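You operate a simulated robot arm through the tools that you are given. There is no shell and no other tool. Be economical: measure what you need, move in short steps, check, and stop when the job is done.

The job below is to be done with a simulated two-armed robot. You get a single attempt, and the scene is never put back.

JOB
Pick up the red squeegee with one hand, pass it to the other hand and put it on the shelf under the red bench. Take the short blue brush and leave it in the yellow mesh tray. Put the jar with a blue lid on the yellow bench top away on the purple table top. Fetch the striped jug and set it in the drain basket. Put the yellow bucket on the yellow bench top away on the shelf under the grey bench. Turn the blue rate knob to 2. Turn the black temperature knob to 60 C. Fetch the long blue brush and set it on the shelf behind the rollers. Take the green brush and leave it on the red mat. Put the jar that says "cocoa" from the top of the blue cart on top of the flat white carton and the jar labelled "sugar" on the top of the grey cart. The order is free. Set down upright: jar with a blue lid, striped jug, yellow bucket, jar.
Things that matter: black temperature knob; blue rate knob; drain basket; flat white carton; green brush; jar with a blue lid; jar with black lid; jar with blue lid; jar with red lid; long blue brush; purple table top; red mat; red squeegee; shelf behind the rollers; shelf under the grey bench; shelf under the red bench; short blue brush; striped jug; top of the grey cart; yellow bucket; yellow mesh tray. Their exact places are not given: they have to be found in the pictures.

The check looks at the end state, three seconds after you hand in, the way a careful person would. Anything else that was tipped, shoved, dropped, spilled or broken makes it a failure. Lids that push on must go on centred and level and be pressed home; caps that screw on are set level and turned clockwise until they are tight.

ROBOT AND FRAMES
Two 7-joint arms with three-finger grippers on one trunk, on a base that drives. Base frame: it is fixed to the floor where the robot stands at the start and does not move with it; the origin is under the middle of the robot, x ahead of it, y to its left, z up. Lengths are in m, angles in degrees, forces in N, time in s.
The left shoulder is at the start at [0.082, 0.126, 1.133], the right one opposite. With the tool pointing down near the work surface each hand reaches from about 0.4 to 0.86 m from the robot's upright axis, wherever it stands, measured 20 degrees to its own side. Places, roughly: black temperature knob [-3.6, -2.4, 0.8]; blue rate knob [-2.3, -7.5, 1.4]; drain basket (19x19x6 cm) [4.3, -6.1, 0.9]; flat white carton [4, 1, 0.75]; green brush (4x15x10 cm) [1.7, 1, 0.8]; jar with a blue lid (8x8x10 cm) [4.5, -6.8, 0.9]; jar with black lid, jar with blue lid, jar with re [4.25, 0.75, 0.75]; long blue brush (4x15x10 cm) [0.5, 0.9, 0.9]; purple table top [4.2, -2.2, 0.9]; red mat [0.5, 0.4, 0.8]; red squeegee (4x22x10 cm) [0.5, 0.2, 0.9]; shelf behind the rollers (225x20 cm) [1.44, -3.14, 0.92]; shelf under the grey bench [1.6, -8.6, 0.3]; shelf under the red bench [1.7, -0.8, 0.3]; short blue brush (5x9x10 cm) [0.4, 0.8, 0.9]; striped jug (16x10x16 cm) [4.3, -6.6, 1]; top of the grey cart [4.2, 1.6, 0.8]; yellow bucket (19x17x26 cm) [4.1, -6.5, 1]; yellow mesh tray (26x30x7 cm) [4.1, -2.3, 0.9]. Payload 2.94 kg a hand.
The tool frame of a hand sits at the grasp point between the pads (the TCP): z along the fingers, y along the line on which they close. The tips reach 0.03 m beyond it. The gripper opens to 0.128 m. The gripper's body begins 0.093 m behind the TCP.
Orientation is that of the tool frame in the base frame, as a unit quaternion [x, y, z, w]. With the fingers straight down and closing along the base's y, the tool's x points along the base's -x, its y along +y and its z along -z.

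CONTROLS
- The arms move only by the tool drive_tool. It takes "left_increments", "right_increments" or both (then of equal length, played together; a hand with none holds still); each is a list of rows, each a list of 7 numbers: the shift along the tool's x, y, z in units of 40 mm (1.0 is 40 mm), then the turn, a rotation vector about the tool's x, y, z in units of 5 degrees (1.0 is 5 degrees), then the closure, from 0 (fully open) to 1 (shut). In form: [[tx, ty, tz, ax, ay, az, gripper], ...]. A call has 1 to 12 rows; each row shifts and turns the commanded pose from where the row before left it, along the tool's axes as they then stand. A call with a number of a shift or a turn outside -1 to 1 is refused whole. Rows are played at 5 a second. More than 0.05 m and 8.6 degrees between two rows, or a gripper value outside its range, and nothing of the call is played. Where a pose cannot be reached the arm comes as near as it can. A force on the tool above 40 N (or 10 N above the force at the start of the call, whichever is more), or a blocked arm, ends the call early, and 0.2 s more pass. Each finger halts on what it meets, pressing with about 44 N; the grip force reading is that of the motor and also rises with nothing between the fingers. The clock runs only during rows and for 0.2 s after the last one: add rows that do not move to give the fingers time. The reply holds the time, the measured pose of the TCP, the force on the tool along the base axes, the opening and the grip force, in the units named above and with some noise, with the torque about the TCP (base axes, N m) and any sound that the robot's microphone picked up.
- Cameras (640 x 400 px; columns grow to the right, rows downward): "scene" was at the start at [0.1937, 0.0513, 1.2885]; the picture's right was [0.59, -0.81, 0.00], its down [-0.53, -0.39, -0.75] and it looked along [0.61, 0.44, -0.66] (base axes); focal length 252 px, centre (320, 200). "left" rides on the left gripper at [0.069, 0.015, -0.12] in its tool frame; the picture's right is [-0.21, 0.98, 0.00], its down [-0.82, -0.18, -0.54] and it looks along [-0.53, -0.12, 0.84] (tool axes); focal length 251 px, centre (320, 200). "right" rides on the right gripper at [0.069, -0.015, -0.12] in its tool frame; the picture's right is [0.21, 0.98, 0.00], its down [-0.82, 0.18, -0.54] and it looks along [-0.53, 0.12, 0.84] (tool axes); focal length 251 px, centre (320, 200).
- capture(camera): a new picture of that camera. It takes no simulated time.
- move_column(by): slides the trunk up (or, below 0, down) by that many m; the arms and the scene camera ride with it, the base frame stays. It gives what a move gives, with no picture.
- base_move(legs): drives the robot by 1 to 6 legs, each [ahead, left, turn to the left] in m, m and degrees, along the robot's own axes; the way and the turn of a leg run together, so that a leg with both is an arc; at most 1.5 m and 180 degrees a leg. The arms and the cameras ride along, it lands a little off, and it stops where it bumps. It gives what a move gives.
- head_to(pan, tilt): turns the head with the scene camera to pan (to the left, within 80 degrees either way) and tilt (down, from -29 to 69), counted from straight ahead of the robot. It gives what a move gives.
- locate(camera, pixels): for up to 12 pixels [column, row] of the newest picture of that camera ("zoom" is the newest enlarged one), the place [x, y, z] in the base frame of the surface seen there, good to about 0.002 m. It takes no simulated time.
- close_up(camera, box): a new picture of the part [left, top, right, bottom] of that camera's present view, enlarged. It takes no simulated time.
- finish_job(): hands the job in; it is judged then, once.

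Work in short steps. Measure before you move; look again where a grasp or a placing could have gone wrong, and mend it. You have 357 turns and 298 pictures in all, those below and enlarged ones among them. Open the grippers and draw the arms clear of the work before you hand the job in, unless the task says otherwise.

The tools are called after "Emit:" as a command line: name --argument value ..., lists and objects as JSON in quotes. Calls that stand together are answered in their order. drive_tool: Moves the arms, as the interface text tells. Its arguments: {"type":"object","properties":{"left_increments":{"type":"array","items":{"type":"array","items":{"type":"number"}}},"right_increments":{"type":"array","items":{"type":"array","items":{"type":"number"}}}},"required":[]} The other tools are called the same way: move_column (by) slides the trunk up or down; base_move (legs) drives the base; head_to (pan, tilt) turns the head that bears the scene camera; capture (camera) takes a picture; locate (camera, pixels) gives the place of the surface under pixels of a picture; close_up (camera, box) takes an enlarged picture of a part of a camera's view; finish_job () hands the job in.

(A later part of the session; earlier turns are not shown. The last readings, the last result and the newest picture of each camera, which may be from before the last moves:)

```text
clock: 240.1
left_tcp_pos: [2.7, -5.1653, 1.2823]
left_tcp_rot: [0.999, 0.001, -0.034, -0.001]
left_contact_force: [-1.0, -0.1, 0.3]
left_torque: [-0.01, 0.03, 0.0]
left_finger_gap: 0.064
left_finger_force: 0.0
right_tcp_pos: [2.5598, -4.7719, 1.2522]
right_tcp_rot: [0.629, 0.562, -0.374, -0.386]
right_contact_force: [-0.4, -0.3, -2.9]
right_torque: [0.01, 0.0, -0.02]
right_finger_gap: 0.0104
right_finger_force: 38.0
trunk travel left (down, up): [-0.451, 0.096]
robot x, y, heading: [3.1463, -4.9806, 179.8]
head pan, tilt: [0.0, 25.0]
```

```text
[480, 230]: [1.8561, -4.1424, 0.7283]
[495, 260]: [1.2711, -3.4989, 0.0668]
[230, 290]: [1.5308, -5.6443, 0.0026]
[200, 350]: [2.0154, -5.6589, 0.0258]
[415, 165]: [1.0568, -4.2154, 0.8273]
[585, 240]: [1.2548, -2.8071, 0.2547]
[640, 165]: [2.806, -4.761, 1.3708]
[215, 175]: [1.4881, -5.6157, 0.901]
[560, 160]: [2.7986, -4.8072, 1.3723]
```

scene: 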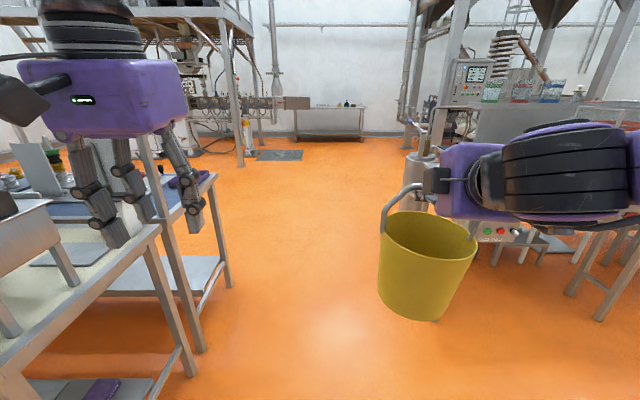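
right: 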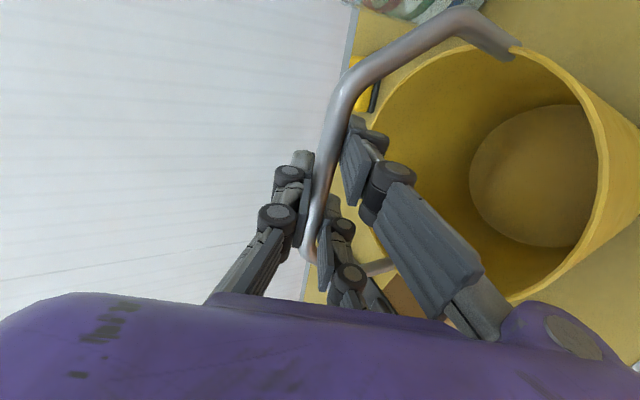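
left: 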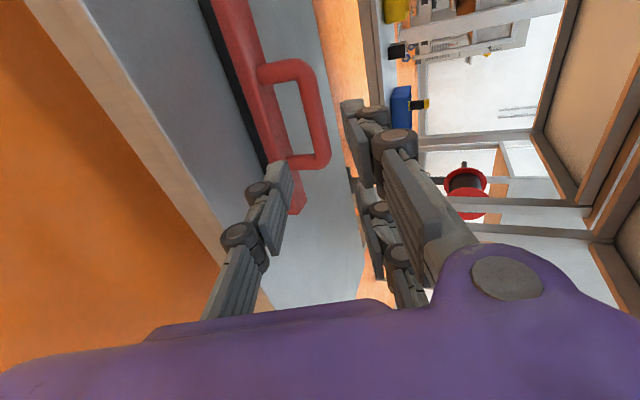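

Margins fine. Drive west through and turn south.

Emit:
base_move --legs '[[1.4, 0, 0], [1.25, 0, 0], [0, 0, 90], [1.2, 0, 0]]'

Emit:
head_to --pan 20 --tilt 22

Emit:
capture --camera "scene"

```text
clock: 262.3
left_tcp_pos: [0.6899, -6.6505, 1.2832]
left_tcp_rot: [0.71, 0.703, -0.025, 0.023]
left_contact_force: [0.5, 0.5, -0.8]
left_torque: [-0.01, 0.02, -0.01]
left_finger_gap: 0.064
left_finger_force: 0.1
right_tcp_pos: [0.2928, -6.7855, 1.252]
right_tcp_rot: [0.052, 0.841, -0.539, -0.012]
right_contact_force: [-0.4, 0.6, -2.6]
right_torque: [0.01, 0.02, -0.04]
right_finger_gap: 0.0103
right_finger_force: 37.7
trunk travel left (down, up): [-0.451, 0.096]
robot x, y, heading: [0.506, -6.2004, -90.8]
head pan, tilt: [0.0, 25.0]
```

```text
clock: 263.1
left_tcp_pos: [0.6887, -6.65, 1.2831]
left_tcp_rot: [0.709, 0.704, -0.025, 0.022]
left_contact_force: [-0.5, 0.3, 0.0]
left_torque: [-0.05, -0.01, -0.01]
left_finger_gap: 0.064
left_finger_force: 0.1
right_tcp_pos: [0.295, -6.7864, 1.252]
right_tcp_rot: [0.052, 0.841, -0.538, -0.011]
right_contact_force: [-0.6, -0.4, -2.7]
right_torque: [0.01, 0.02, -0.02]
right_finger_gap: 0.0104
right_finger_force: 37.2
trunk travel left (down, up): [-0.451, 0.096]
robot x, y, heading: [0.5102, -6.1987, -91.1]
head pan, tilt: [20.0, 22.0]
```

```text
229 pictures are left
```

scene: 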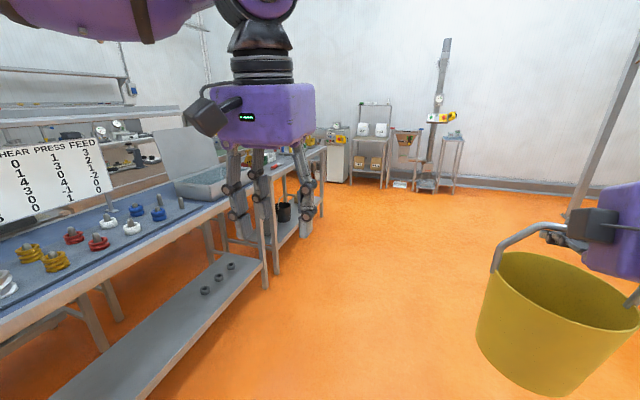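

Continue south to y≈−8.55 and turn to face the bench.

Emit:
base_move --legs '[[1.3, 0, 0.5], [1.05, 0, 0.5], [0, 0, 90]]'

Emit:
head_to --pan 0 --tilt 35

Emit:
capture --camera "scene"

```text
clock: 278.3
left_tcp_pos: [0.9389, -8.3302, 1.2835]
left_tcp_rot: [0.008, 0.999, -0.001, 0.034]
left_contact_force: [0.9, -0.6, -0.3]
left_torque: [0.02, 0.01, -0.02]
left_finger_gap: 0.064
left_finger_force: 0.1
right_tcp_pos: [1.0725, -8.7254, 1.2531]
right_tcp_rot: [-0.556, 0.634, -0.39, 0.37]
right_contact_force: [0.1, -1.3, -2.6]
right_torque: [-0.01, 0.01, 0.03]
right_finger_gap: 0.0106
right_finger_force: 37.1
trunk travel left (down, up): [-0.451, 0.096]
robot x, y, heading: [0.4882, -8.5118, -1.3]
head pan, tilt: [20.0, 22.0]
```

```text
clock: 279.1
left_tcp_pos: [0.9392, -8.3296, 1.2824]
left_tcp_rot: [0.009, 0.999, -0.002, 0.034]
left_contact_force: [-0.2, 0.3, 0.1]
left_torque: [0.02, 0.01, 0.01]
left_finger_gap: 0.064
left_finger_force: 0.0
right_tcp_pos: [1.0732, -8.7248, 1.2522]
right_tcp_rot: [-0.555, 0.634, -0.39, 0.371]
right_contact_force: [-0.4, -0.1, -3.1]
right_torque: [-0.01, 0.0, 0.03]
right_finger_gap: 0.0101
right_finger_force: 37.9
trunk travel left (down, up): [-0.451, 0.096]
robot x, y, heading: [0.4859, -8.5081, -1.1]
head pan, tilt: [0.0, 35.0]
```

```text
228 pictures are left
```

scene: 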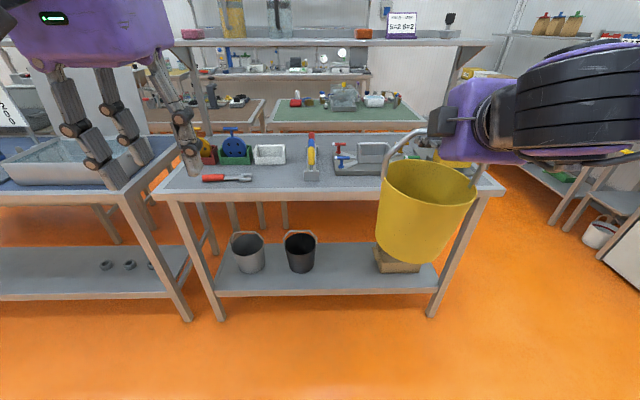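

The grey bench's shelf has two buckets and a box; free space between (320–370, 270). Measure.

Emit:
locate --camera "scene" --pixels '[[317, 270], [340, 270], [374, 268], [345, 250], [345, 290], [430, 270], [400, 250], [215, 285], [345, 200], [420, 290], [320, 295]]'

Emit:
close_up --camera "scene" --box '[190, 180, 480, 330]'

```text
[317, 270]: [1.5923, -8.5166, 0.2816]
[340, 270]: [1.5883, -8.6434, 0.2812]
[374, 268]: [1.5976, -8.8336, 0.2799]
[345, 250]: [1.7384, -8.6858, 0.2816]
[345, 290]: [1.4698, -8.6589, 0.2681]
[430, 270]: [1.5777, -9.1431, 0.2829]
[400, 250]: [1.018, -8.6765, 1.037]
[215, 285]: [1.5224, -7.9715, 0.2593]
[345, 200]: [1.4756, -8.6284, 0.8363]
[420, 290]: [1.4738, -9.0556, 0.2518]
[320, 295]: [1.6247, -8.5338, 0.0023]
```

```text
2.21 times, centred on (335, 255) of scene
```

zoom: 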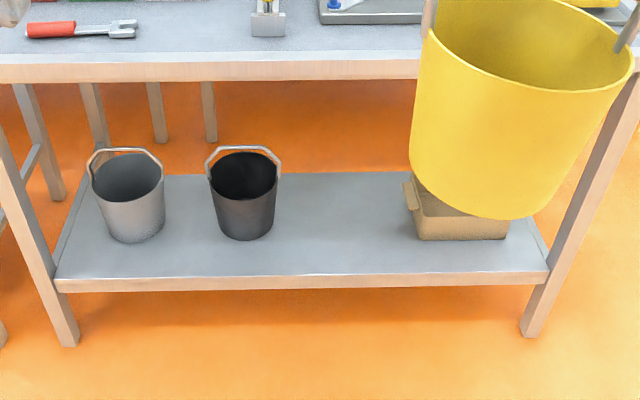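

Target bucket centre (1.60,−8.67). Lower the trunk fully, then the arm to TCP z≈0.57.

Emit:
move_column --by -0.45

Emit:
drive_tool --right_increments '[[0, 0.9, 0.42, 0, 0, 0, 1], [0, 0.9, 0.42, 0, 0, 0, 1], [0, 0.9, 0.42, 0, 0, 0, 1], [0, 0.9, 0.42, 0, 0, 0, 1], [0, 0.9, 0.42, 0, 0, 0, 1], [0, 0, 0, 0, 0, 0, 1]]'

Emit:
capture --camera "scene"

```text
refused: -0.45 is not a number from -0.4 to 0.4
```

```text
clock: 280.5
left_tcp_pos: [0.9382, -8.3293, 1.2827]
left_tcp_rot: [0.008, 0.999, -0.002, 0.034]
left_contact_force: [0.3, 0.3, 0.5]
left_torque: [0.02, 0.01, 0.01]
left_finger_gap: 0.0641
left_finger_force: 0.0
right_tcp_pos: [1.0721, -8.7177, 1.092]
right_tcp_rot: [-0.557, 0.635, -0.387, 0.369]
right_contact_force: [-1.4, -0.2, -2.5]
right_torque: [-0.01, -0.01, -0.01]
right_finger_gap: 0.0105
right_finger_force: 37.7
right hand out of reach, approached as far as the arm can: row 5
trunk travel left (down, up): [-0.451, 0.096]
robot x, y, heading: [0.4899, -8.5097, -1.4]
head pan, tilt: [0.0, 35.0]
```

```text
226 pictures are left
```

scene: 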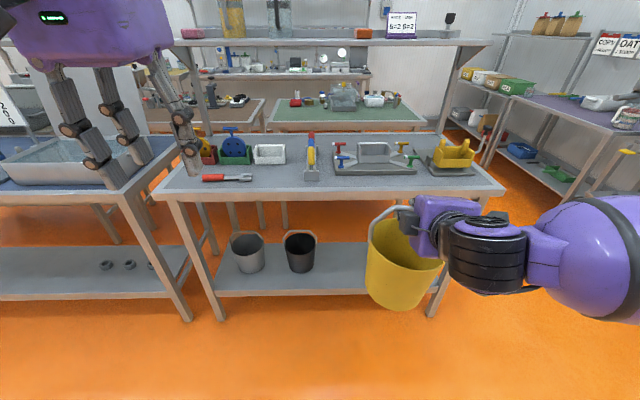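

Now lower the trunk in two steps.

Emit:
move_column --by -0.4

Emit:
move_column --by -0.05

Emit:
base_move --legs '[[0.3, 0, 1]]'

Emit:
capture --camera "scene"

```text
clock: 284.3
left_tcp_pos: [0.9393, -8.3299, 0.8831]
left_tcp_rot: [0.008, 0.999, -0.001, 0.034]
left_contact_force: [-0.2, -0.3, -0.5]
left_torque: [0.03, 0.01, 0.0]
left_finger_gap: 0.0643
left_finger_force: 0.0
right_tcp_pos: [1.0701, -8.7186, 0.4873]
right_tcp_rot: [-0.621, 0.698, -0.267, 0.237]
right_contact_force: [0.0, -0.3, -2.0]
right_torque: [-0.02, -0.15, 0.02]
right_finger_gap: 0.0105
right_finger_force: 37.5
trunk travel left (down, up): [-0.051, 0.496]
robot x, y, heading: [0.4881, -8.5086, -1.0]
head pan, tilt: [0.0, 35.0]
```

```text
clock: 285.2
left_tcp_pos: [0.9391, -8.3291, 0.8333]
left_tcp_rot: [0.009, 0.999, -0.002, 0.035]
left_contact_force: [-0.6, 0.3, -0.4]
left_torque: [0.0, -0.02, -0.02]
left_finger_gap: 0.0641
left_finger_force: 0.1
right_tcp_pos: [1.0763, -8.7199, 0.4486]
right_tcp_rot: [-0.622, 0.699, -0.264, 0.236]
right_contact_force: [-0.9, -0.9, -3.3]
right_torque: [-0.05, -0.13, -0.02]
right_finger_gap: 0.0108
right_finger_force: 37.6
trunk travel left (down, up): [-0.001, 0.546]
robot x, y, heading: [0.4882, -8.5095, -1.4]
head pan, tilt: [0.0, 35.0]
```

```text
clock: 287.3
left_tcp_pos: [1.2298, -8.3208, 0.8335]
left_tcp_rot: [-0.005, 0.999, -0.001, 0.034]
left_contact_force: [0.6, -0.4, 0.0]
left_torque: [0.0, 0.03, -0.02]
left_finger_gap: 0.064
left_finger_force: 0.1
right_tcp_pos: [1.3757, -8.7065, 0.4492]
right_tcp_rot: [-0.631, 0.691, -0.262, 0.238]
right_contact_force: [-0.3, -0.2, -2.8]
right_torque: [0.0, -0.16, 0.01]
right_finger_gap: 0.0102
right_finger_force: 37.7
trunk travel left (down, up): [-0.001, 0.546]
robot x, y, heading: [0.7829, -8.5098, 0.3]
head pan, tilt: [0.0, 35.0]
```

```text
225 pictures are left
```

scene: 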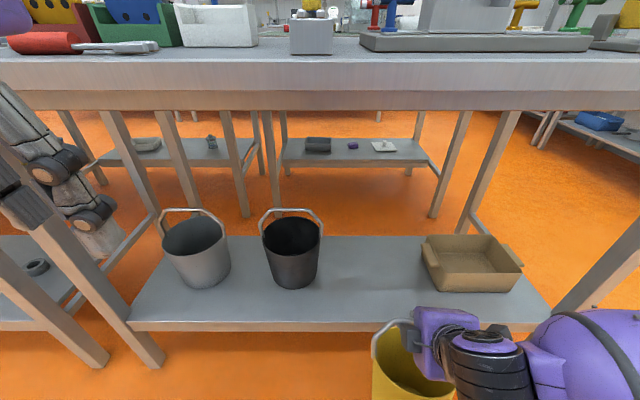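

The hand pitched and dropped too low (bucket bottom ~0.20, below the shelf). Back up, then un-pitch and raise.

Emit:
base_move --legs '[[-0.15, 0, 0]]'

Emit:
drive_tool --right_increments '[[0, -0.6, -0.7, 0.9, 0, 0, 1], [0, -0.6, -0.6, 0.9, 0, 0, 1], [0, -0.7, -0.5, 0.9, 0, 0, 1], [0, -0.8, -0.4, 0.9, 0, 0, 1], [0, 0, 0, 0.9, 0, 0, 1]]'

Emit:
capture --camera "scene"

```text
clock: 288.6
left_tcp_pos: [1.0853, -8.322, 0.8331]
left_tcp_rot: [-0.002, 0.999, -0.002, 0.034]
left_contact_force: [-0.4, -0.6, 0.1]
left_torque: [0.0, -0.02, -0.02]
left_finger_gap: 0.064
left_finger_force: 0.1
right_tcp_pos: [1.2302, -8.7094, 0.4492]
right_tcp_rot: [-0.63, 0.691, -0.262, 0.238]
right_contact_force: [0.2, 0.6, -2.0]
right_torque: [-0.03, -0.14, -0.01]
right_finger_gap: 0.0102
right_finger_force: 37.5
trunk travel left (down, up): [-0.001, 0.546]
robot x, y, heading: [0.6373, -8.5093, -0.0]
head pan, tilt: [0.0, 35.0]
```

```text
clock: 289.8
left_tcp_pos: [1.086, -8.3233, 0.8337]
left_tcp_rot: [-0.003, 0.999, 0.0, 0.034]
left_contact_force: [0.4, 0.3, -0.4]
left_torque: [0.01, 0.01, 0.01]
left_finger_gap: 0.0641
left_finger_force: 0.0
right_tcp_pos: [1.2949, -8.7588, 0.5789]
right_tcp_rot: [-0.57, 0.666, -0.351, 0.33]
right_contact_force: [0.7, 0.8, -3.1]
right_torque: [-0.02, -0.01, 0.02]
right_finger_gap: 0.0104
right_finger_force: 37.2
right hand out of reach, approached as far as the arm can: row 1, 2, 3, 4, 5
trunk travel left (down, up): [-0.001, 0.546]
robot x, y, heading: [0.6367, -8.5127, -0.3]
head pan, tilt: [0.0, 35.0]
```

```text
224 pictures are left
```

scene: 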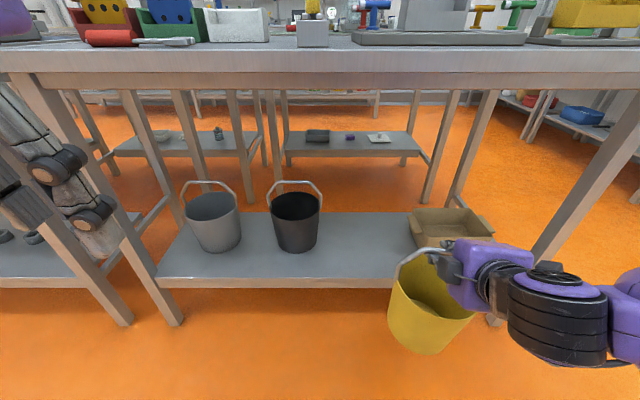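

Now TCP (1.295,−8.759,0.579), bucket bottom ≈0.33. Shift base left 9 cm then forward 24 cm.

Emit:
base_move --legs '[[0, 0.09, 0], [0.24, 0, 0]]'

Emit:
capture --camera "scene"

```text
clock: 292.7
left_tcp_pos: [1.3404, -8.2341, 0.833]
left_tcp_rot: [0.0, 0.999, -0.002, 0.033]
left_contact_force: [0.4, 0.3, -0.2]
left_torque: [0.03, -0.04, 0.01]
left_finger_gap: 0.0641
left_finger_force: 0.1
right_tcp_pos: [1.5472, -8.6713, 0.5782]
right_tcp_rot: [-0.567, 0.668, -0.353, 0.328]
right_contact_force: [-0.6, 0.4, -2.1]
right_torque: [-0.05, 0.01, 0.01]
right_finger_gap: 0.0101
right_finger_force: 37.9
trunk travel left (down, up): [-0.001, 0.546]
robot x, y, heading: [0.891, -8.4222, -0.6]
head pan, tilt: [0.0, 35.0]
```

```text
223 pictures are left
```

scene: 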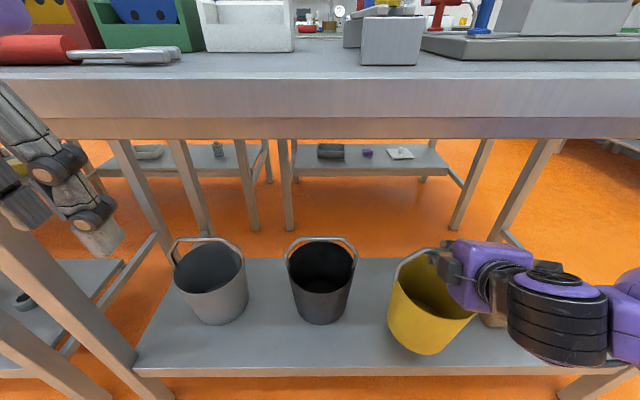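

Over the shelf. Move in 4.5 cm and lower to near contact while levelling.

Emit:
drive_tool --right_increments '[[0, -0.1, 0.35, 0.5, 0, 0, 1], [0, -0.1, 0.35, 0.5, 0, 0, 1], [0, 0, 0.35, 0.5, 0, 0, 1], [0, 0.2, 0.15, 0, 0, 0, 1], [0, 0.2, 0.1, 0, 0, 0, 1], [0, 0, 0, 0, 0, 0, 1]]'

Emit:
close_up --camera "scene" --box '[260, 200, 580, 400]'

```text
clock: 294.1
left_tcp_pos: [1.3398, -8.2349, 0.8336]
left_tcp_rot: [0.001, 0.999, -0.001, 0.034]
left_contact_force: [0.2, -0.6, 0.0]
left_torque: [0.0, 0.01, 0.01]
left_finger_gap: 0.064
left_finger_force: 0.0
right_tcp_pos: [1.5692, -8.681, 0.6285]
right_tcp_rot: [-0.548, 0.649, -0.387, 0.358]
right_contact_force: [-0.1, 0.6, -1.6]
right_torque: [-0.03, 0.04, -0.01]
right_finger_gap: 0.0102
right_finger_force: 37.3
right hand out of reach, approached as far as the arm can: row 1, 2, 3, 4, 5
trunk travel left (down, up): [-0.001, 0.546]
robot x, y, heading: [0.8885, -8.416, -0.3]
head pan, tilt: [0.0, 35.0]
```

```text
2.00 times, centred on (420, 300) of scene
```

zoom: 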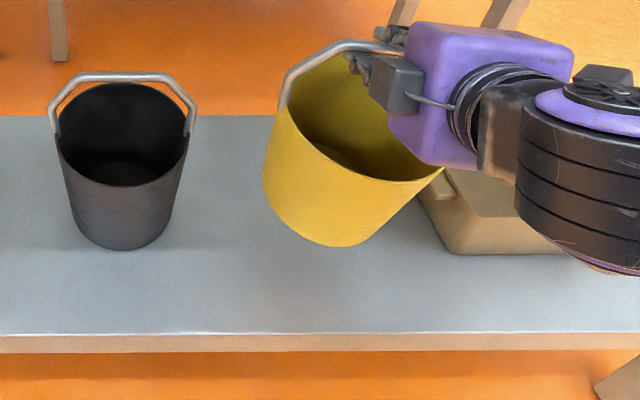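

Less pitch forces the arm higher. Accept ~12° extra pitch: pitch down while lowering to ≈0.56.

Emit:
drive_tool --right_increments '[[0, 0.35, 0.35, -0.6, 0, 0, 1], [0, 0.35, 0.35, -0.6, 0, 0, 1], [0, 0.35, 0.35, -0.6, 0, 0, 1], [0, 0.35, 0.35, -0.6, 0, 0, 1], [0, 0, 0, 0, 0, 0, 1]]'

Emit:
close_up --camera "scene" --box '[260, 200, 580, 400]'

```text
clock: 295.3
left_tcp_pos: [1.34, -8.2354, 0.8334]
left_tcp_rot: [-0.001, 0.999, 0.0, 0.034]
left_contact_force: [-0.5, 0.5, -0.1]
left_torque: [0.01, 0.0, 0.0]
left_finger_gap: 0.064
left_finger_force: 0.1
right_tcp_pos: [1.5901, -8.6824, 0.5527]
right_tcp_rot: [-0.579, 0.681, -0.327, 0.306]
right_contact_force: [-0.3, -1.0, -3.2]
right_torque: [-0.02, -0.05, -0.01]
right_finger_gap: 0.0102
right_finger_force: 37.3
trunk travel left (down, up): [-0.001, 0.546]
robot x, y, heading: [0.8893, -8.4212, -0.3]
head pan, tilt: [0.0, 35.0]
```

```text
2.00 times, centred on (420, 300) of scene
```

zoom: 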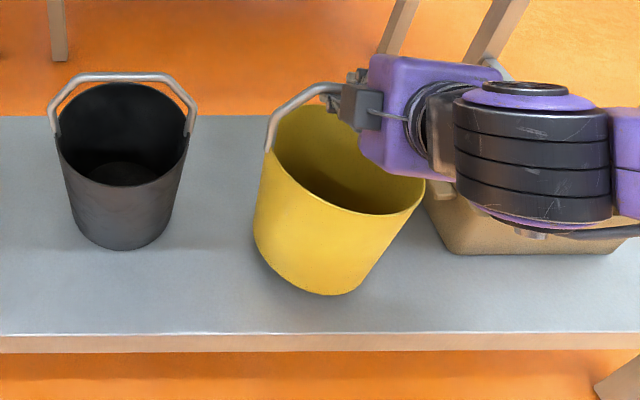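

The bucket's base leans toward the front edge; move base 6 cm further in.

Emit:
base_move --legs '[[0.06, 0.01, 0]]'

Emit:
drive_tool --right_increments '[[0, 0.15, 0.12, 0, 0, 0, 1], [0, 0.15, 0.12, 0, 0, 0, 1], [0, 0, 0, 0, 0, 0, 1]]'

Emit:
capture --camera "scene"

```text
clock: 296.3
left_tcp_pos: [1.4017, -8.2254, 0.8332]
left_tcp_rot: [0.001, 0.999, -0.002, 0.035]
left_contact_force: [0.3, -1.0, 0.8]
left_torque: [0.01, 0.0, 0.04]
left_finger_gap: 0.0639
left_finger_force: 0.1
right_tcp_pos: [1.6506, -8.6743, 0.5526]
right_tcp_rot: [-0.579, 0.681, -0.327, 0.306]
right_contact_force: [0.4, -0.5, -2.9]
right_torque: [-0.03, -0.06, 0.01]
right_finger_gap: 0.0106
right_finger_force: 37.9
trunk travel left (down, up): [-0.001, 0.546]
robot x, y, heading: [0.953, -8.4141, -0.6]
head pan, tilt: [0.0, 35.0]
```

```text
clock: 297.1
left_tcp_pos: [1.4001, -8.2254, 0.8342]
left_tcp_rot: [0.001, 0.999, -0.002, 0.035]
left_contact_force: [-0.1, 0.0, 0.5]
left_torque: [-0.01, -0.02, 0.02]
left_finger_gap: 0.0638
left_finger_force: 0.2
right_tcp_pos: [1.6519, -8.6745, 0.5393]
right_tcp_rot: [-0.58, 0.681, -0.326, 0.305]
right_contact_force: [0.2, 0.0, 0.9]
right_torque: [-0.05, 0.02, -0.01]
right_finger_gap: 0.0102
right_finger_force: 38.0
trunk travel left (down, up): [-0.001, 0.546]
robot x, y, heading: [0.9522, -8.4118, -0.4]
head pan, tilt: [0.0, 35.0]
```

```text
220 pictures are left
```

scene: 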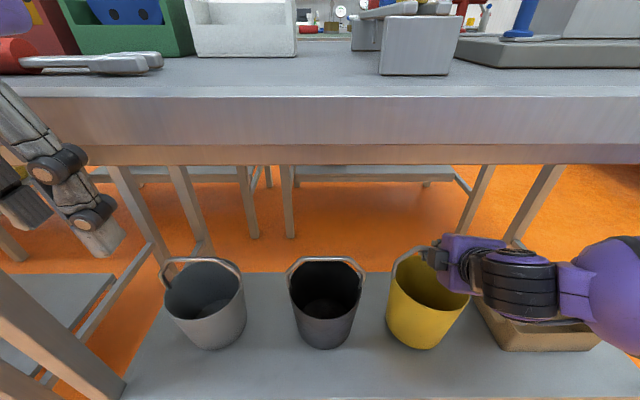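

Contact made. Open gradually so the bucket rights itself on its base.

Emit:
drive_tool --right_increments '[[0, 0, 0, 0, 0, 0, 0.88], [0, 0, 0, 0, 0, 0, 0.8], [0, 0, 0, 0, 0, 0, 0.7], [0, 0, 0, 0, 0, 0, 0.6], [0, 0, 0, 0, 0, 0, 0.5], [0, 0, 0, 0, 0, 0, 0.4], [0, 0, 0, 0, 0, 0, 0.4]]'

Emit:
close_up --camera "scene" --box '[320, 200, 600, 400]'

Emit:
capture --camera "right"

```text
clock: 298.7
left_tcp_pos: [1.4018, -8.225, 0.8338]
left_tcp_rot: [0.0, 0.999, -0.002, 0.035]
left_contact_force: [-0.2, 0.3, -0.4]
left_torque: [0.02, 0.02, -0.02]
left_finger_gap: 0.0641
left_finger_force: 0.1
right_tcp_pos: [1.6522, -8.6727, 0.5382]
right_tcp_rot: [-0.579, 0.682, -0.326, 0.306]
right_contact_force: [-0.7, -1.2, -0.5]
right_torque: [-0.05, -0.01, -0.02]
right_finger_gap: 0.0768
right_finger_force: 0.1
trunk travel left (down, up): [-0.001, 0.546]
robot x, y, heading: [0.9574, -8.4071, -0.6]
head pan, tilt: [0.0, 35.0]
```

```text
2.00 times, centred on (460, 300) of scene
```

zoom: 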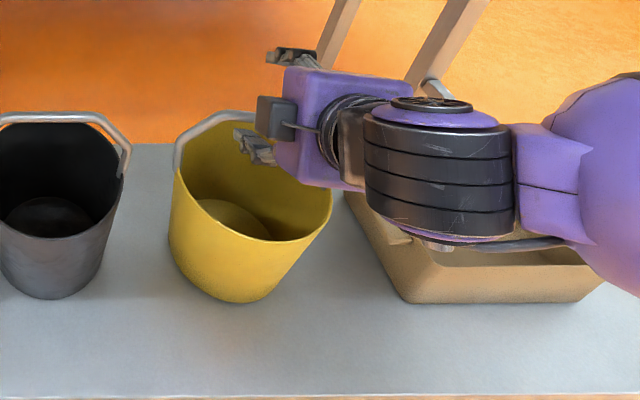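

```text
218 pictures are left
```

right: 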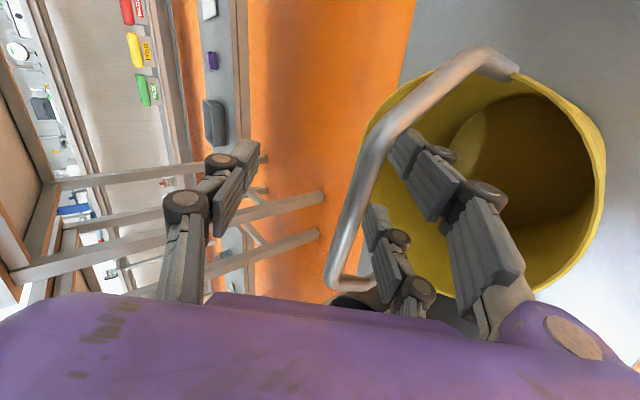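

Looks upright. Open fully and withdraw along the fingers.

Emit:
locate --camera "right" --pixels '[[372, 165], [350, 230], [395, 145], [375, 220]]'

Emit:
drive_tool --right_increments '[[0, 0.1, 0, 0, 0, 0, 0.2], [0, 0, 0, 0, 0, 0, 0.15], [0, 0, -0.4, 0, 0, 0, 0.15], [0, 0, -0.7, 0, 0, 0, 0.15], [0, 0, -0.9, 0, 0, 0, 0.15], [0, 0, -0.9, 0, 0, 0, 0.15]]'

Emit:
capture --camera "scene"

```text
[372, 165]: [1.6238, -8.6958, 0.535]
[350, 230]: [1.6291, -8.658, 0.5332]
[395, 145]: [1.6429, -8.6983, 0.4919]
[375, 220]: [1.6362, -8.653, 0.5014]
```

```text
clock: 300.1
left_tcp_pos: [1.4009, -8.2252, 0.834]
left_tcp_rot: [0.001, 0.999, -0.001, 0.036]
left_contact_force: [0.8, -0.8, -0.4]
left_torque: [0.03, -0.04, -0.01]
left_finger_gap: 0.0637
left_finger_force: 0.1
right_tcp_pos: [1.5929, -8.693, 0.5781]
right_tcp_rot: [-0.562, 0.694, -0.335, 0.301]
right_contact_force: [-0.3, 0.7, 0.8]
right_torque: [0.05, 0.08, 0.0]
right_finger_gap: 0.1091
right_finger_force: 0.0
right hand out of reach, approached as far as the arm can: row 5, 6
trunk travel left (down, up): [-0.001, 0.546]
robot x, y, heading: [0.9514, -8.4128, -0.4]
head pan, tilt: [0.0, 35.0]
```

```text
217 pictures are left
```

scene: 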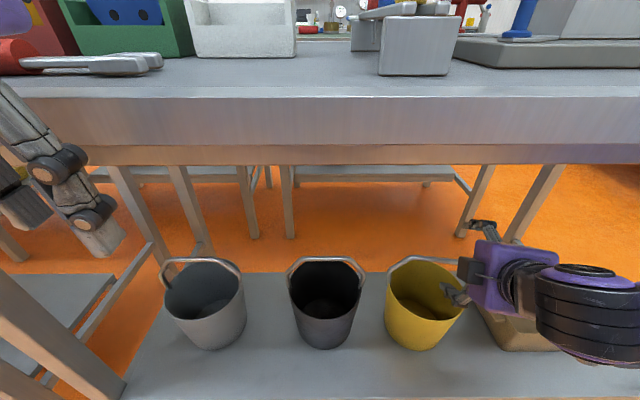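

Fingers are clear of the bail (x≈1.625). Back the base out.

Emit:
base_move --legs '[[-0.35, 0, 0]]'

Emit:
capture --camera "scene"

Emit:
move_column --by 0.35

```text
clock: 302.3
left_tcp_pos: [1.0596, -8.2213, 0.8335]
left_tcp_rot: [-0.001, 0.999, -0.001, 0.036]
left_contact_force: [0.0, -0.3, -0.1]
left_torque: [0.06, -0.02, 0.02]
left_finger_gap: 0.0639
left_finger_force: 0.1
right_tcp_pos: [1.253, -8.6878, 0.5775]
right_tcp_rot: [-0.56, 0.694, -0.336, 0.301]
right_contact_force: [-0.1, 0.1, 0.4]
right_torque: [0.01, 0.01, 0.0]
right_finger_gap: 0.1087
right_finger_force: 0.2
trunk travel left (down, up): [-0.001, 0.546]
robot x, y, heading: [0.6094, -8.4104, -0.0]
head pan, tilt: [0.0, 35.0]
```

```text
216 pictures are left
```

scene: 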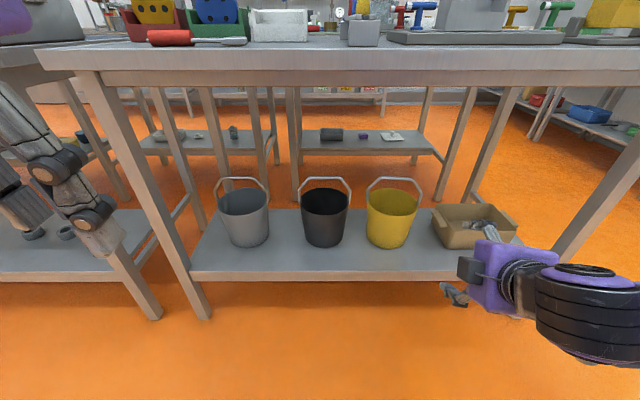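

```text
clock: 305.8
left_tcp_pos: [1.0591, -8.2225, 1.1831]
left_tcp_rot: [-0.001, 0.999, -0.002, 0.034]
left_contact_force: [0.0, 0.1, 0.3]
left_torque: [0.01, -0.01, 0.0]
left_finger_gap: 0.0637
left_finger_force: 0.0
right_tcp_pos: [1.2542, -8.6882, 0.9277]
right_tcp_rot: [-0.561, 0.694, -0.335, 0.302]
right_contact_force: [0.8, 0.5, 0.5]
right_torque: [0.0, -0.02, 0.01]
right_finger_gap: 0.1087
right_finger_force: 0.0
trunk travel left (down, up): [-0.351, 0.196]
robot x, y, heading: [0.613, -8.406, -0.2]
head pan, tilt: [0.0, 35.0]
```

Bucket stands upright on the shelf. Now turn west to find the blue rate knob.

Emit:
base_move --legs '[[-0.2, 0, 0], [0, 0, 170]]'

Emit:
head_to --pan -5 --tilt 5

Emit:
capture --camera "scene"

```text
clock: 314.4
left_tcp_pos: [-0.0527, -8.5452, 1.1844]
left_tcp_rot: [0.998, -0.053, -0.035, -0.003]
left_contact_force: [0.0, -0.3, 0.2]
left_torque: [-0.06, 0.0, -0.03]
left_finger_gap: 0.0639
left_finger_force: 0.0
right_tcp_pos: [-0.193, -8.0611, 0.9272]
right_tcp_rot: [0.723, 0.523, -0.282, -0.351]
right_contact_force: [0.9, 0.0, 0.2]
right_torque: [-0.03, 0.01, 0.0]
right_finger_gap: 0.1087
right_finger_force: 0.1
trunk travel left (down, up): [-0.351, 0.196]
robot x, y, heading: [0.4106, -8.4094, 173.5]
head pan, tilt: [0.0, 35.0]
```

```text
clock: 315.4
left_tcp_pos: [-0.052, -8.5454, 1.1829]
left_tcp_rot: [0.998, -0.053, -0.035, -0.004]
left_contact_force: [-0.2, 0.2, -1.0]
left_torque: [0.02, 0.0, -0.02]
left_finger_gap: 0.0639
left_finger_force: 0.0
right_tcp_pos: [-0.1947, -8.0597, 0.9275]
right_tcp_rot: [0.724, 0.523, -0.282, -0.35]
right_contact_force: [-0.3, 0.0, 0.5]
right_torque: [0.02, -0.04, -0.03]
right_finger_gap: 0.109
right_finger_force: 0.0
trunk travel left (down, up): [-0.351, 0.196]
robot x, y, heading: [0.4127, -8.4077, 173.7]
head pan, tilt: [-5.0, 5.0]
```

```text
215 pictures are left
```

scene: 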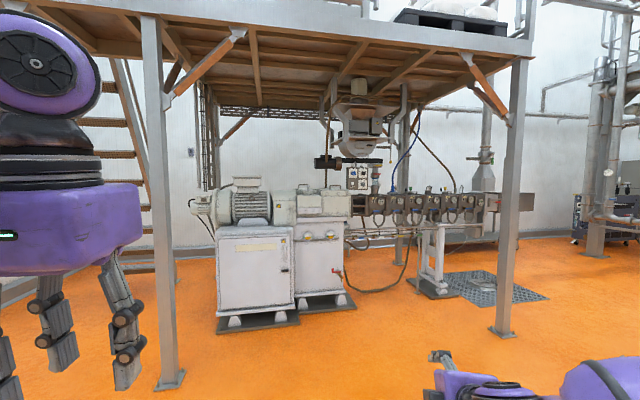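

A small panel with knobs is at (357,178) on the extruder. Zoom.

Emit:
close_up --camera "scene" --box '[320, 130, 420, 230]'

Emit:
locate --camera "scene" --pixels '[[351, 173], [363, 173], [351, 184], [363, 184], [357, 192], [172, 380], [505, 330], [300, 310], [410, 205], [440, 290], [350, 275]]'

```text
4.00 times, centred on (370, 180) of scene
```

zoom: 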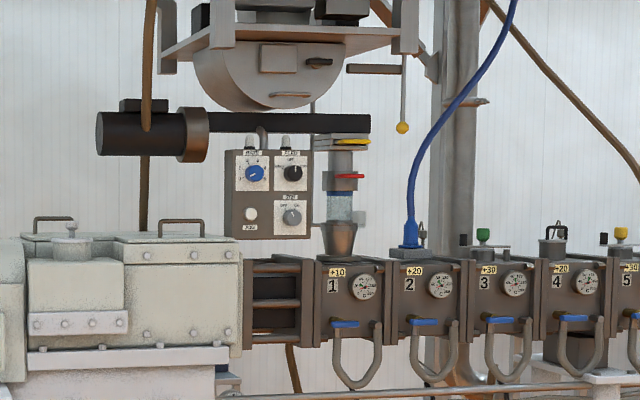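

```text
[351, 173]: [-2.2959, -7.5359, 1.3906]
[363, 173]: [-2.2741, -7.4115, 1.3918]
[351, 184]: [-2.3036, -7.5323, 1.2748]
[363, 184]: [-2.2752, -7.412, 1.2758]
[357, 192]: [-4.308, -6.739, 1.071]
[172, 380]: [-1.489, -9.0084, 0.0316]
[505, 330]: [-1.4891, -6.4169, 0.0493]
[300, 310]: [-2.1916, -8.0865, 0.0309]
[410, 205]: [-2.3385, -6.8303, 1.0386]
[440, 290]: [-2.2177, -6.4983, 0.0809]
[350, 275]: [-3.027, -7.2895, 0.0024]
```

Blue knob at (−2.296,−7.536,1.39), panel facing +x. Drive closer and look again.

Emit:
base_move --legs '[[1.4, -0.5, -4]]'

Emit:
head_to --pan 0 --tilt 5

Emit:
capture --camera "scene"

```text
clock: 322.9
left_tcp_pos: [-1.3904, -7.76, 1.1832]
left_tcp_rot: [0.994, -0.108, -0.035, -0.005]
left_contact_force: [-0.4, 0.2, 0.8]
left_torque: [-0.01, -0.01, 0.0]
left_finger_gap: 0.064
left_finger_force: 0.2
right_tcp_pos: [-1.4777, -7.2634, 0.9271]
right_tcp_rot: [0.752, 0.482, -0.262, -0.366]
right_contact_force: [1.1, 0.1, 0.1]
right_torque: [0.01, 0.01, 0.0]
right_finger_gap: 0.1088
right_finger_force: 0.1
trunk travel left (down, up): [-0.351, 0.196]
robot x, y, heading: [-0.9092, -7.6734, 167.3]
head pan, tilt: [-5.0, 5.0]
```

```text
clock: 323.6
left_tcp_pos: [-1.3894, -7.7604, 1.1834]
left_tcp_rot: [0.994, -0.108, -0.034, -0.005]
left_contact_force: [0.3, -0.6, 1.5]
left_torque: [-0.04, -0.01, 0.05]
left_finger_gap: 0.064
left_finger_force: 0.1
right_tcp_pos: [-1.4775, -7.262, 0.9271]
right_tcp_rot: [0.752, 0.482, -0.262, -0.366]
right_contact_force: [0.6, -0.1, -0.3]
right_torque: [0.02, 0.01, 0.0]
right_finger_gap: 0.1088
right_finger_force: 0.1
trunk travel left (down, up): [-0.351, 0.196]
robot x, y, heading: [-0.9118, -7.6719, 167.3]
head pan, tilt: [0.0, 5.0]
```

```text
213 pictures are left
```

scene: 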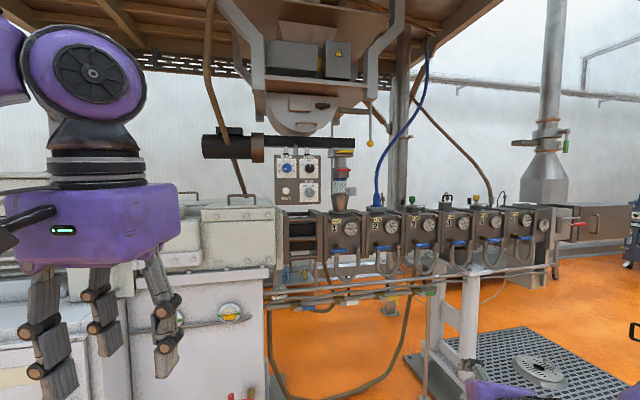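

Zoom on the control panel.

Emit:
close_up --camera "scene" --box '[265, 145, 335, 210]'

Emit:
locate --camera "zoom" --pixels '[[200, 155], [430, 155], [200, 110], [90, 60], [530, 60], [90, 530], [200, 220], [430, 360], [300, 250], [300, 100], [120, 250], [500, 250]]'

```text
6.15 times, centred on (300, 178) of scene
```

zoom: 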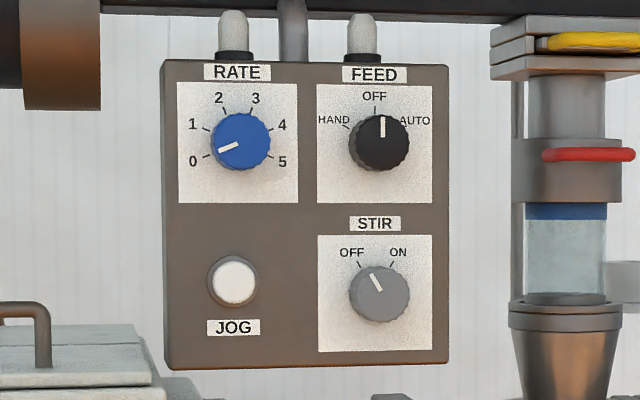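

```text
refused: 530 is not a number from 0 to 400
```

Knob is at 0; "2" is ~88° clockwise. Locate panel plane and knob face.

Emit:
locate --camera "zoom" --pixels '[[240, 142], [250, 125], [190, 100], [190, 190], [285, 190], [285, 100], [380, 145], [325, 195], [425, 195], [175, 350], [440, 350], [210, 142]]'

```text
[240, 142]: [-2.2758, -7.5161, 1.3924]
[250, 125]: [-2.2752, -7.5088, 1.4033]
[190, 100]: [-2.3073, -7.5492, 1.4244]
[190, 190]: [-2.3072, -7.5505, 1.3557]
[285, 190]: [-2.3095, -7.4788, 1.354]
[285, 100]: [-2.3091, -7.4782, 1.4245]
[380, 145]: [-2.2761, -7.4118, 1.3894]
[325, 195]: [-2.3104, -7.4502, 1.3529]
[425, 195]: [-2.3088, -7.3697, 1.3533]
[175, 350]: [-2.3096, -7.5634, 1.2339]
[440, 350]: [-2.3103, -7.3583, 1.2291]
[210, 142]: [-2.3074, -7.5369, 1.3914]
```

Panel plane x=−2.309 facing +x; knob centre y −7.515, z 1.391, ⌀≈4.5 cm. Raise trunk and drive to stand at x≈−1.45, heading 180.

Emit:
move_column --by 0.19

Emit:
base_move --legs '[[0, 0, 12.7], [0.52, 0.04, 0]]'

Emit:
capture --camera "scene"

```text
clock: 325.6
left_tcp_pos: [-1.3912, -7.7612, 1.3733]
left_tcp_rot: [0.994, -0.108, -0.034, -0.005]
left_contact_force: [0.0, 0.1, 0.0]
left_torque: [0.03, 0.0, 0.0]
left_finger_gap: 0.0638
left_finger_force: 0.1
right_tcp_pos: [-1.4772, -7.2632, 1.1136]
right_tcp_rot: [0.752, 0.482, -0.262, -0.365]
right_contact_force: [0.6, 0.5, -0.1]
right_torque: [0.01, 0.02, -0.03]
right_finger_gap: 0.1087
right_finger_force: 0.0
trunk travel left (down, up): [-0.541, 0.006]
robot x, y, heading: [-0.9107, -7.6735, 167.2]
head pan, tilt: [0.0, 5.0]
```

```text
clock: 329.4
left_tcp_pos: [-1.8719, -7.8915, 1.3749]
left_tcp_rot: [0.999, -0.005, -0.037, -0.002]
left_contact_force: [0.5, -0.4, 0.7]
left_torque: [0.01, -0.02, 0.0]
left_finger_gap: 0.0643
left_finger_force: 0.1
right_tcp_pos: [-2.0589, -7.4233, 1.1181]
right_tcp_rot: [0.698, 0.556, -0.3, -0.337]
right_contact_force: [-0.1, 0.1, -0.1]
right_torque: [-0.02, 0.03, -0.01]
right_finger_gap: 0.1088
right_finger_force: 0.1
trunk travel left (down, up): [-0.541, 0.006]
robot x, y, heading: [-1.423, -7.7113, 179.1]
head pan, tilt: [0.0, 5.0]
```

```text
211 pictures are left
```

scene: 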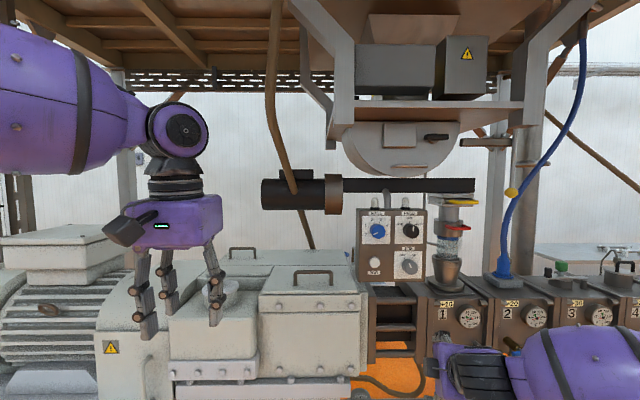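

Check the overhead tube and pipe positions near the panel before approaching.

Emit:
locate --camera "scene" --pixels '[[400, 185], [300, 195], [465, 185], [388, 150], [445, 245], [275, 130], [460, 202], [375, 200], [340, 290], [400, 290]]'

Emit:
drive_tool --right_increments '[[0, -0.8, -0.59, 0, 0, 0, 0.45], [0, -0.8, -0.59, 0, 0, 0, 0.45], [0, -0.8, -0.59, 0, 0, 0, 0.45], [0, 0, 0, 0.9, -0.26, -0.15, 0.45], [0, 0, 0, 0.9, -0.26, -0.15, 0.45], [0, 0, 0, 0.9, -0.26, -0.15, 0.45], [0, 0, 0, 0.9, -0.26, -0.15, 0.45], [0, 0, 0, 0.9, -0.26, -0.15, 0.45], [0, 0, 0, 0.9, -0.26, -0.15, 0.45], [0, 0, 0, 0.9, -0.26, -0.15, 0.45], [0, 0, 0, 0.9, -0.26, -0.15, 0.45]]'

```text
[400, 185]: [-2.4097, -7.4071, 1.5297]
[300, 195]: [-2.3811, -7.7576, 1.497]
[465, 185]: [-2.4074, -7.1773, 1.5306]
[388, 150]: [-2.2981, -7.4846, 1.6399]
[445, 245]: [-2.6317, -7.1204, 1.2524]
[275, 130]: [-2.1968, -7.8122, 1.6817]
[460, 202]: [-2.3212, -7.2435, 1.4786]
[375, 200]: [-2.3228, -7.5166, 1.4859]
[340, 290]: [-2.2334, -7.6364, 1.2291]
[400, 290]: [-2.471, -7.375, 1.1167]
```

```text
clock: 331.8
left_tcp_pos: [-1.8722, -7.8923, 1.3737]
left_tcp_rot: [0.999, -0.006, -0.035, -0.002]
left_contact_force: [-0.1, -0.6, 0.1]
left_torque: [0.0, 0.0, -0.02]
left_finger_gap: 0.064
left_finger_force: 0.0
right_tcp_pos: [-2.057, -7.4181, 1.237]
right_tcp_rot: [0.62, 0.539, -0.392, -0.414]
right_contact_force: [-0.5, -0.3, -0.1]
right_torque: [-0.01, 0.0, 0.03]
right_finger_gap: 0.0704
right_finger_force: 0.1
right hand out of reach, approached as far as the arm can: row 8, 9, 10, 11
trunk travel left (down, up): [-0.541, 0.006]
robot x, y, heading: [-1.423, -7.7083, 179.0]
head pan, tilt: [0.0, 5.0]
```

Move up/forward to knob height, then finish levelling.

Emit:
drive_tool --right_increments '[[-0.64, -0.96, 0, 0, 0, 0, 0.45], [-0.64, -0.96, 0, 0, 0, 0, 0.45], [-0.64, -0.96, 0, 0, 0, 0, 0.45], [-0.64, -0.96, 0, 0, 0, 0, 0.45], [0, 0, 0, 0.82, -0.24, -0.14, 0.45], [0, 0, 0, 0.82, -0.24, -0.14, 0.45], [0, 0, 0, 0.82, -0.24, -0.14, 0.45], [0, 0, 0, 0.82, -0.24, -0.14, 0.45], [0, 0, 0, 0.82, -0.24, -0.14, 0.45]]'

Emit:
capture --camera "right"

```text
clock: 333.8
left_tcp_pos: [-1.8718, -7.8922, 1.3748]
left_tcp_rot: [0.999, -0.007, -0.035, -0.002]
left_contact_force: [-0.2, 0.3, -0.6]
left_torque: [-0.01, 0.0, 0.03]
left_finger_gap: 0.0641
left_finger_force: 0.1
right_tcp_pos: [-2.1237, -7.5094, 1.3828]
right_tcp_rot: [0.55, 0.516, -0.459, -0.469]
right_contact_force: [-0.4, 0.4, -0.2]
right_torque: [-0.03, 0.0, -0.01]
right_finger_gap: 0.0702
right_finger_force: 0.0
right hand out of reach, approached as far as the arm can: row 8, 9
trunk travel left (down, up): [-0.541, 0.006]
robot x, y, heading: [-1.4208, -7.7083, 178.8]
head pan, tilt: [0.0, 5.0]
```

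```text
210 pictures are left
```

right: 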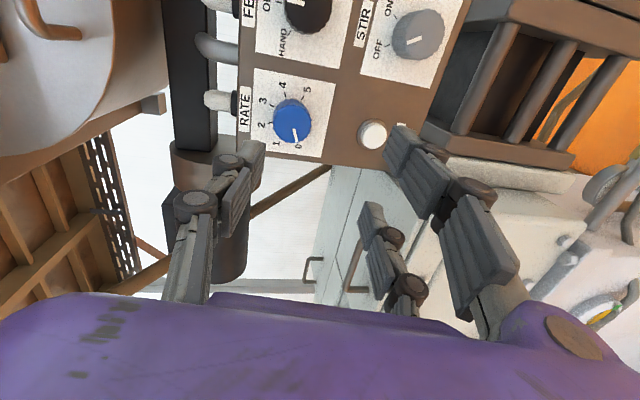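

Advance toward the knob (tips 3 cm short) and remove the remaining 8° tilt.

Emit:
drive_tool --right_increments '[[-0.08, -0.2, 0.73, 0, 0, 0, 0.45], [-0.08, -0.2, 0.73, 0, 0, 0, 0.45], [-0.08, -0.2, 0.73, 0, 0, 0, 0.45], [0, 0, 0, 0.8, -0.24, -0.1, 0.45], [0, 0, 0, 0.8, -0.24, -0.1, 0.45], [0, 0, 0, 0, 0, 0, 0.45]]'

Emit:
capture --camera "right"

```text
clock: 335.2
left_tcp_pos: [-1.8724, -7.8925, 1.3734]
left_tcp_rot: [0.999, -0.006, -0.035, -0.002]
left_contact_force: [-0.8, -0.1, 1.0]
left_torque: [-0.03, 0.0, -0.01]
left_finger_gap: 0.0642
left_finger_force: 0.0
right_tcp_pos: [-2.2139, -7.5147, 1.3952]
right_tcp_rot: [0.538, 0.513, -0.47, -0.475]
right_contact_force: [-0.1, 0.7, 0.4]
right_torque: [0.0, -0.01, -0.06]
right_finger_gap: 0.0703
right_finger_force: 0.1
right hand out of reach, approached as far as the arm can: row 5
trunk travel left (down, up): [-0.541, 0.006]
robot x, y, heading: [-1.4249, -7.7106, 178.8]
head pan, tilt: [0.0, 5.0]
```

```text
209 pictures are left
```

right: 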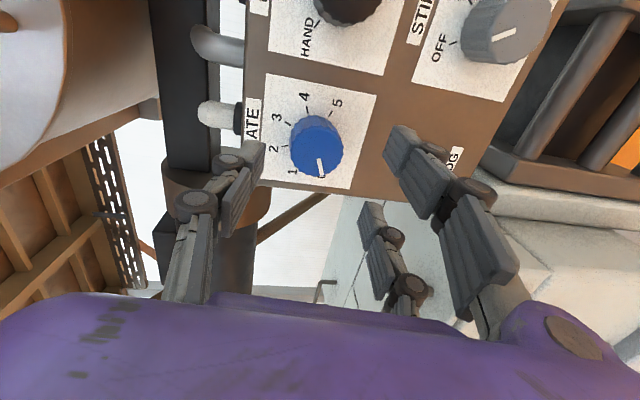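

Tilt is 6°, fine. Verify knob centre from this view.

Emit:
locate --camera "right" --pixels '[[318, 152], [300, 150], [337, 155], [318, 130], [318, 172], [400, 145], [245, 165]]'

```text
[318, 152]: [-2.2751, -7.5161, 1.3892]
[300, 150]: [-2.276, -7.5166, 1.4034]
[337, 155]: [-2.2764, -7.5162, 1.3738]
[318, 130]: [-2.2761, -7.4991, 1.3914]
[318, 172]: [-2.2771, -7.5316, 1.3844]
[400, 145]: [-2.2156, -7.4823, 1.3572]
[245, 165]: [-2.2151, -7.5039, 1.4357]
```

Knob centre (y −7.516, z 1.389). Advance 5.4 cm and grip.

Emit:
drive_tool --right_increments '[[-0.03, 0, 0.68, 0, 0, 0, 0.45], [-0.03, 0, 0.67, 0, 0, 0, 0.45], [0, 0, 0, 0, 0, 0, 0.55], [0, 0, 0, 0, 0, 0, 0.7], [0, 0, 0, 0, 0, 0, 0.85], [0, 0, 0, 0, 0, 0, 0.85]]'

Emit:
capture --camera "right"

```text
clock: 336.6
left_tcp_pos: [-1.8708, -7.893, 1.374]
left_tcp_rot: [0.999, -0.006, -0.036, -0.002]
left_contact_force: [0.2, 0.4, 0.6]
left_torque: [0.01, 0.02, 0.0]
left_finger_gap: 0.0638
left_finger_force: 0.2
right_tcp_pos: [-2.2674, -7.5131, 1.3943]
right_tcp_rot: [0.537, 0.511, -0.472, -0.477]
right_contact_force: [-4.9, 2.9, 11.2]
right_torque: [-0.03, 1.0, -0.06]
right_finger_gap: 0.0375
right_finger_force: 45.5
trunk travel left (down, up): [-0.541, 0.006]
robot x, y, heading: [-1.4252, -7.7114, 179.0]
head pan, tilt: [0.0, 5.0]
```

```text
208 pictures are left
```

right: 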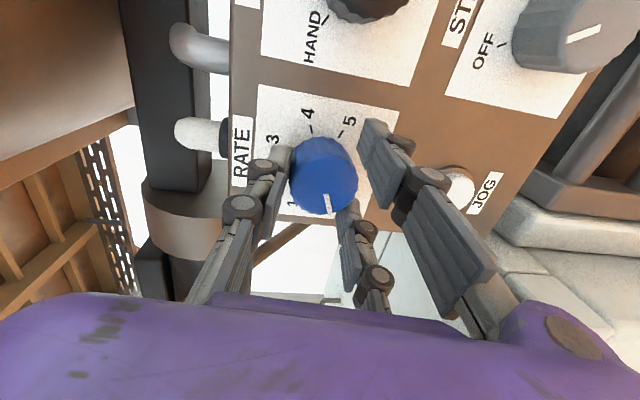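

Gripped. Relieve the 11 N by lowering 4 mm, then turn +44° about the tool axis.

Emit:
drive_tool --right_increments '[[0, 0.1, 0, 0, 0, 0, 0.9], [0, 0, 0, 0, 0, 0.98, 0.9], [0, 0, 0, 0, 0, 0.98, 0.9], [0, 0, 0, 0, 0, 0.98, 0.9], [0, 0, 0, 0, 0, 0.98, 0.9], [0, 0, 0, 0, 0, 0.98, 0.9], [0, 0, 0, 0, 0, 0.98, 0.9], [0, 0, 0, 0, 0, 0.98, 0.9], [0, 0, 0, 0, 0, 0.98, 0.9], [0, 0, 0, 0, 0, 0.98, 0.9], [0, 0, 0, 0, 0, 0, 0.9]]'

Emit:
capture --camera "right"

```text
clock: 339.0
left_tcp_pos: [-1.8717, -7.8901, 1.3738]
left_tcp_rot: [0.999, -0.007, -0.036, -0.001]
left_contact_force: [-0.2, -0.1, 0.1]
left_torque: [-0.01, 0.0, 0.03]
left_finger_gap: 0.0639
left_finger_force: 0.0
right_tcp_pos: [-2.266, -7.5137, 1.3909]
right_tcp_rot: [0.689, 0.272, -0.618, -0.264]
right_contact_force: [-10.9, 10.8, 27.5]
right_torque: [-0.08, 0.9, -0.01]
right_finger_gap: 0.0362
right_finger_force: 45.4
trunk travel left (down, up): [-0.541, 0.006]
robot x, y, heading: [-1.4241, -7.7092, 179.1]
head pan, tilt: [0.0, 5.0]
```

```text
207 pictures are left
```

right: 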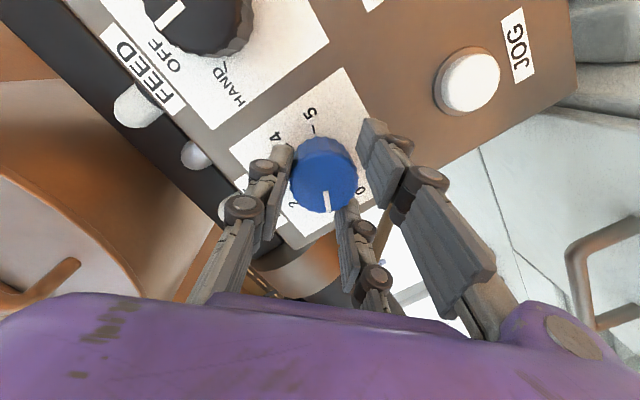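

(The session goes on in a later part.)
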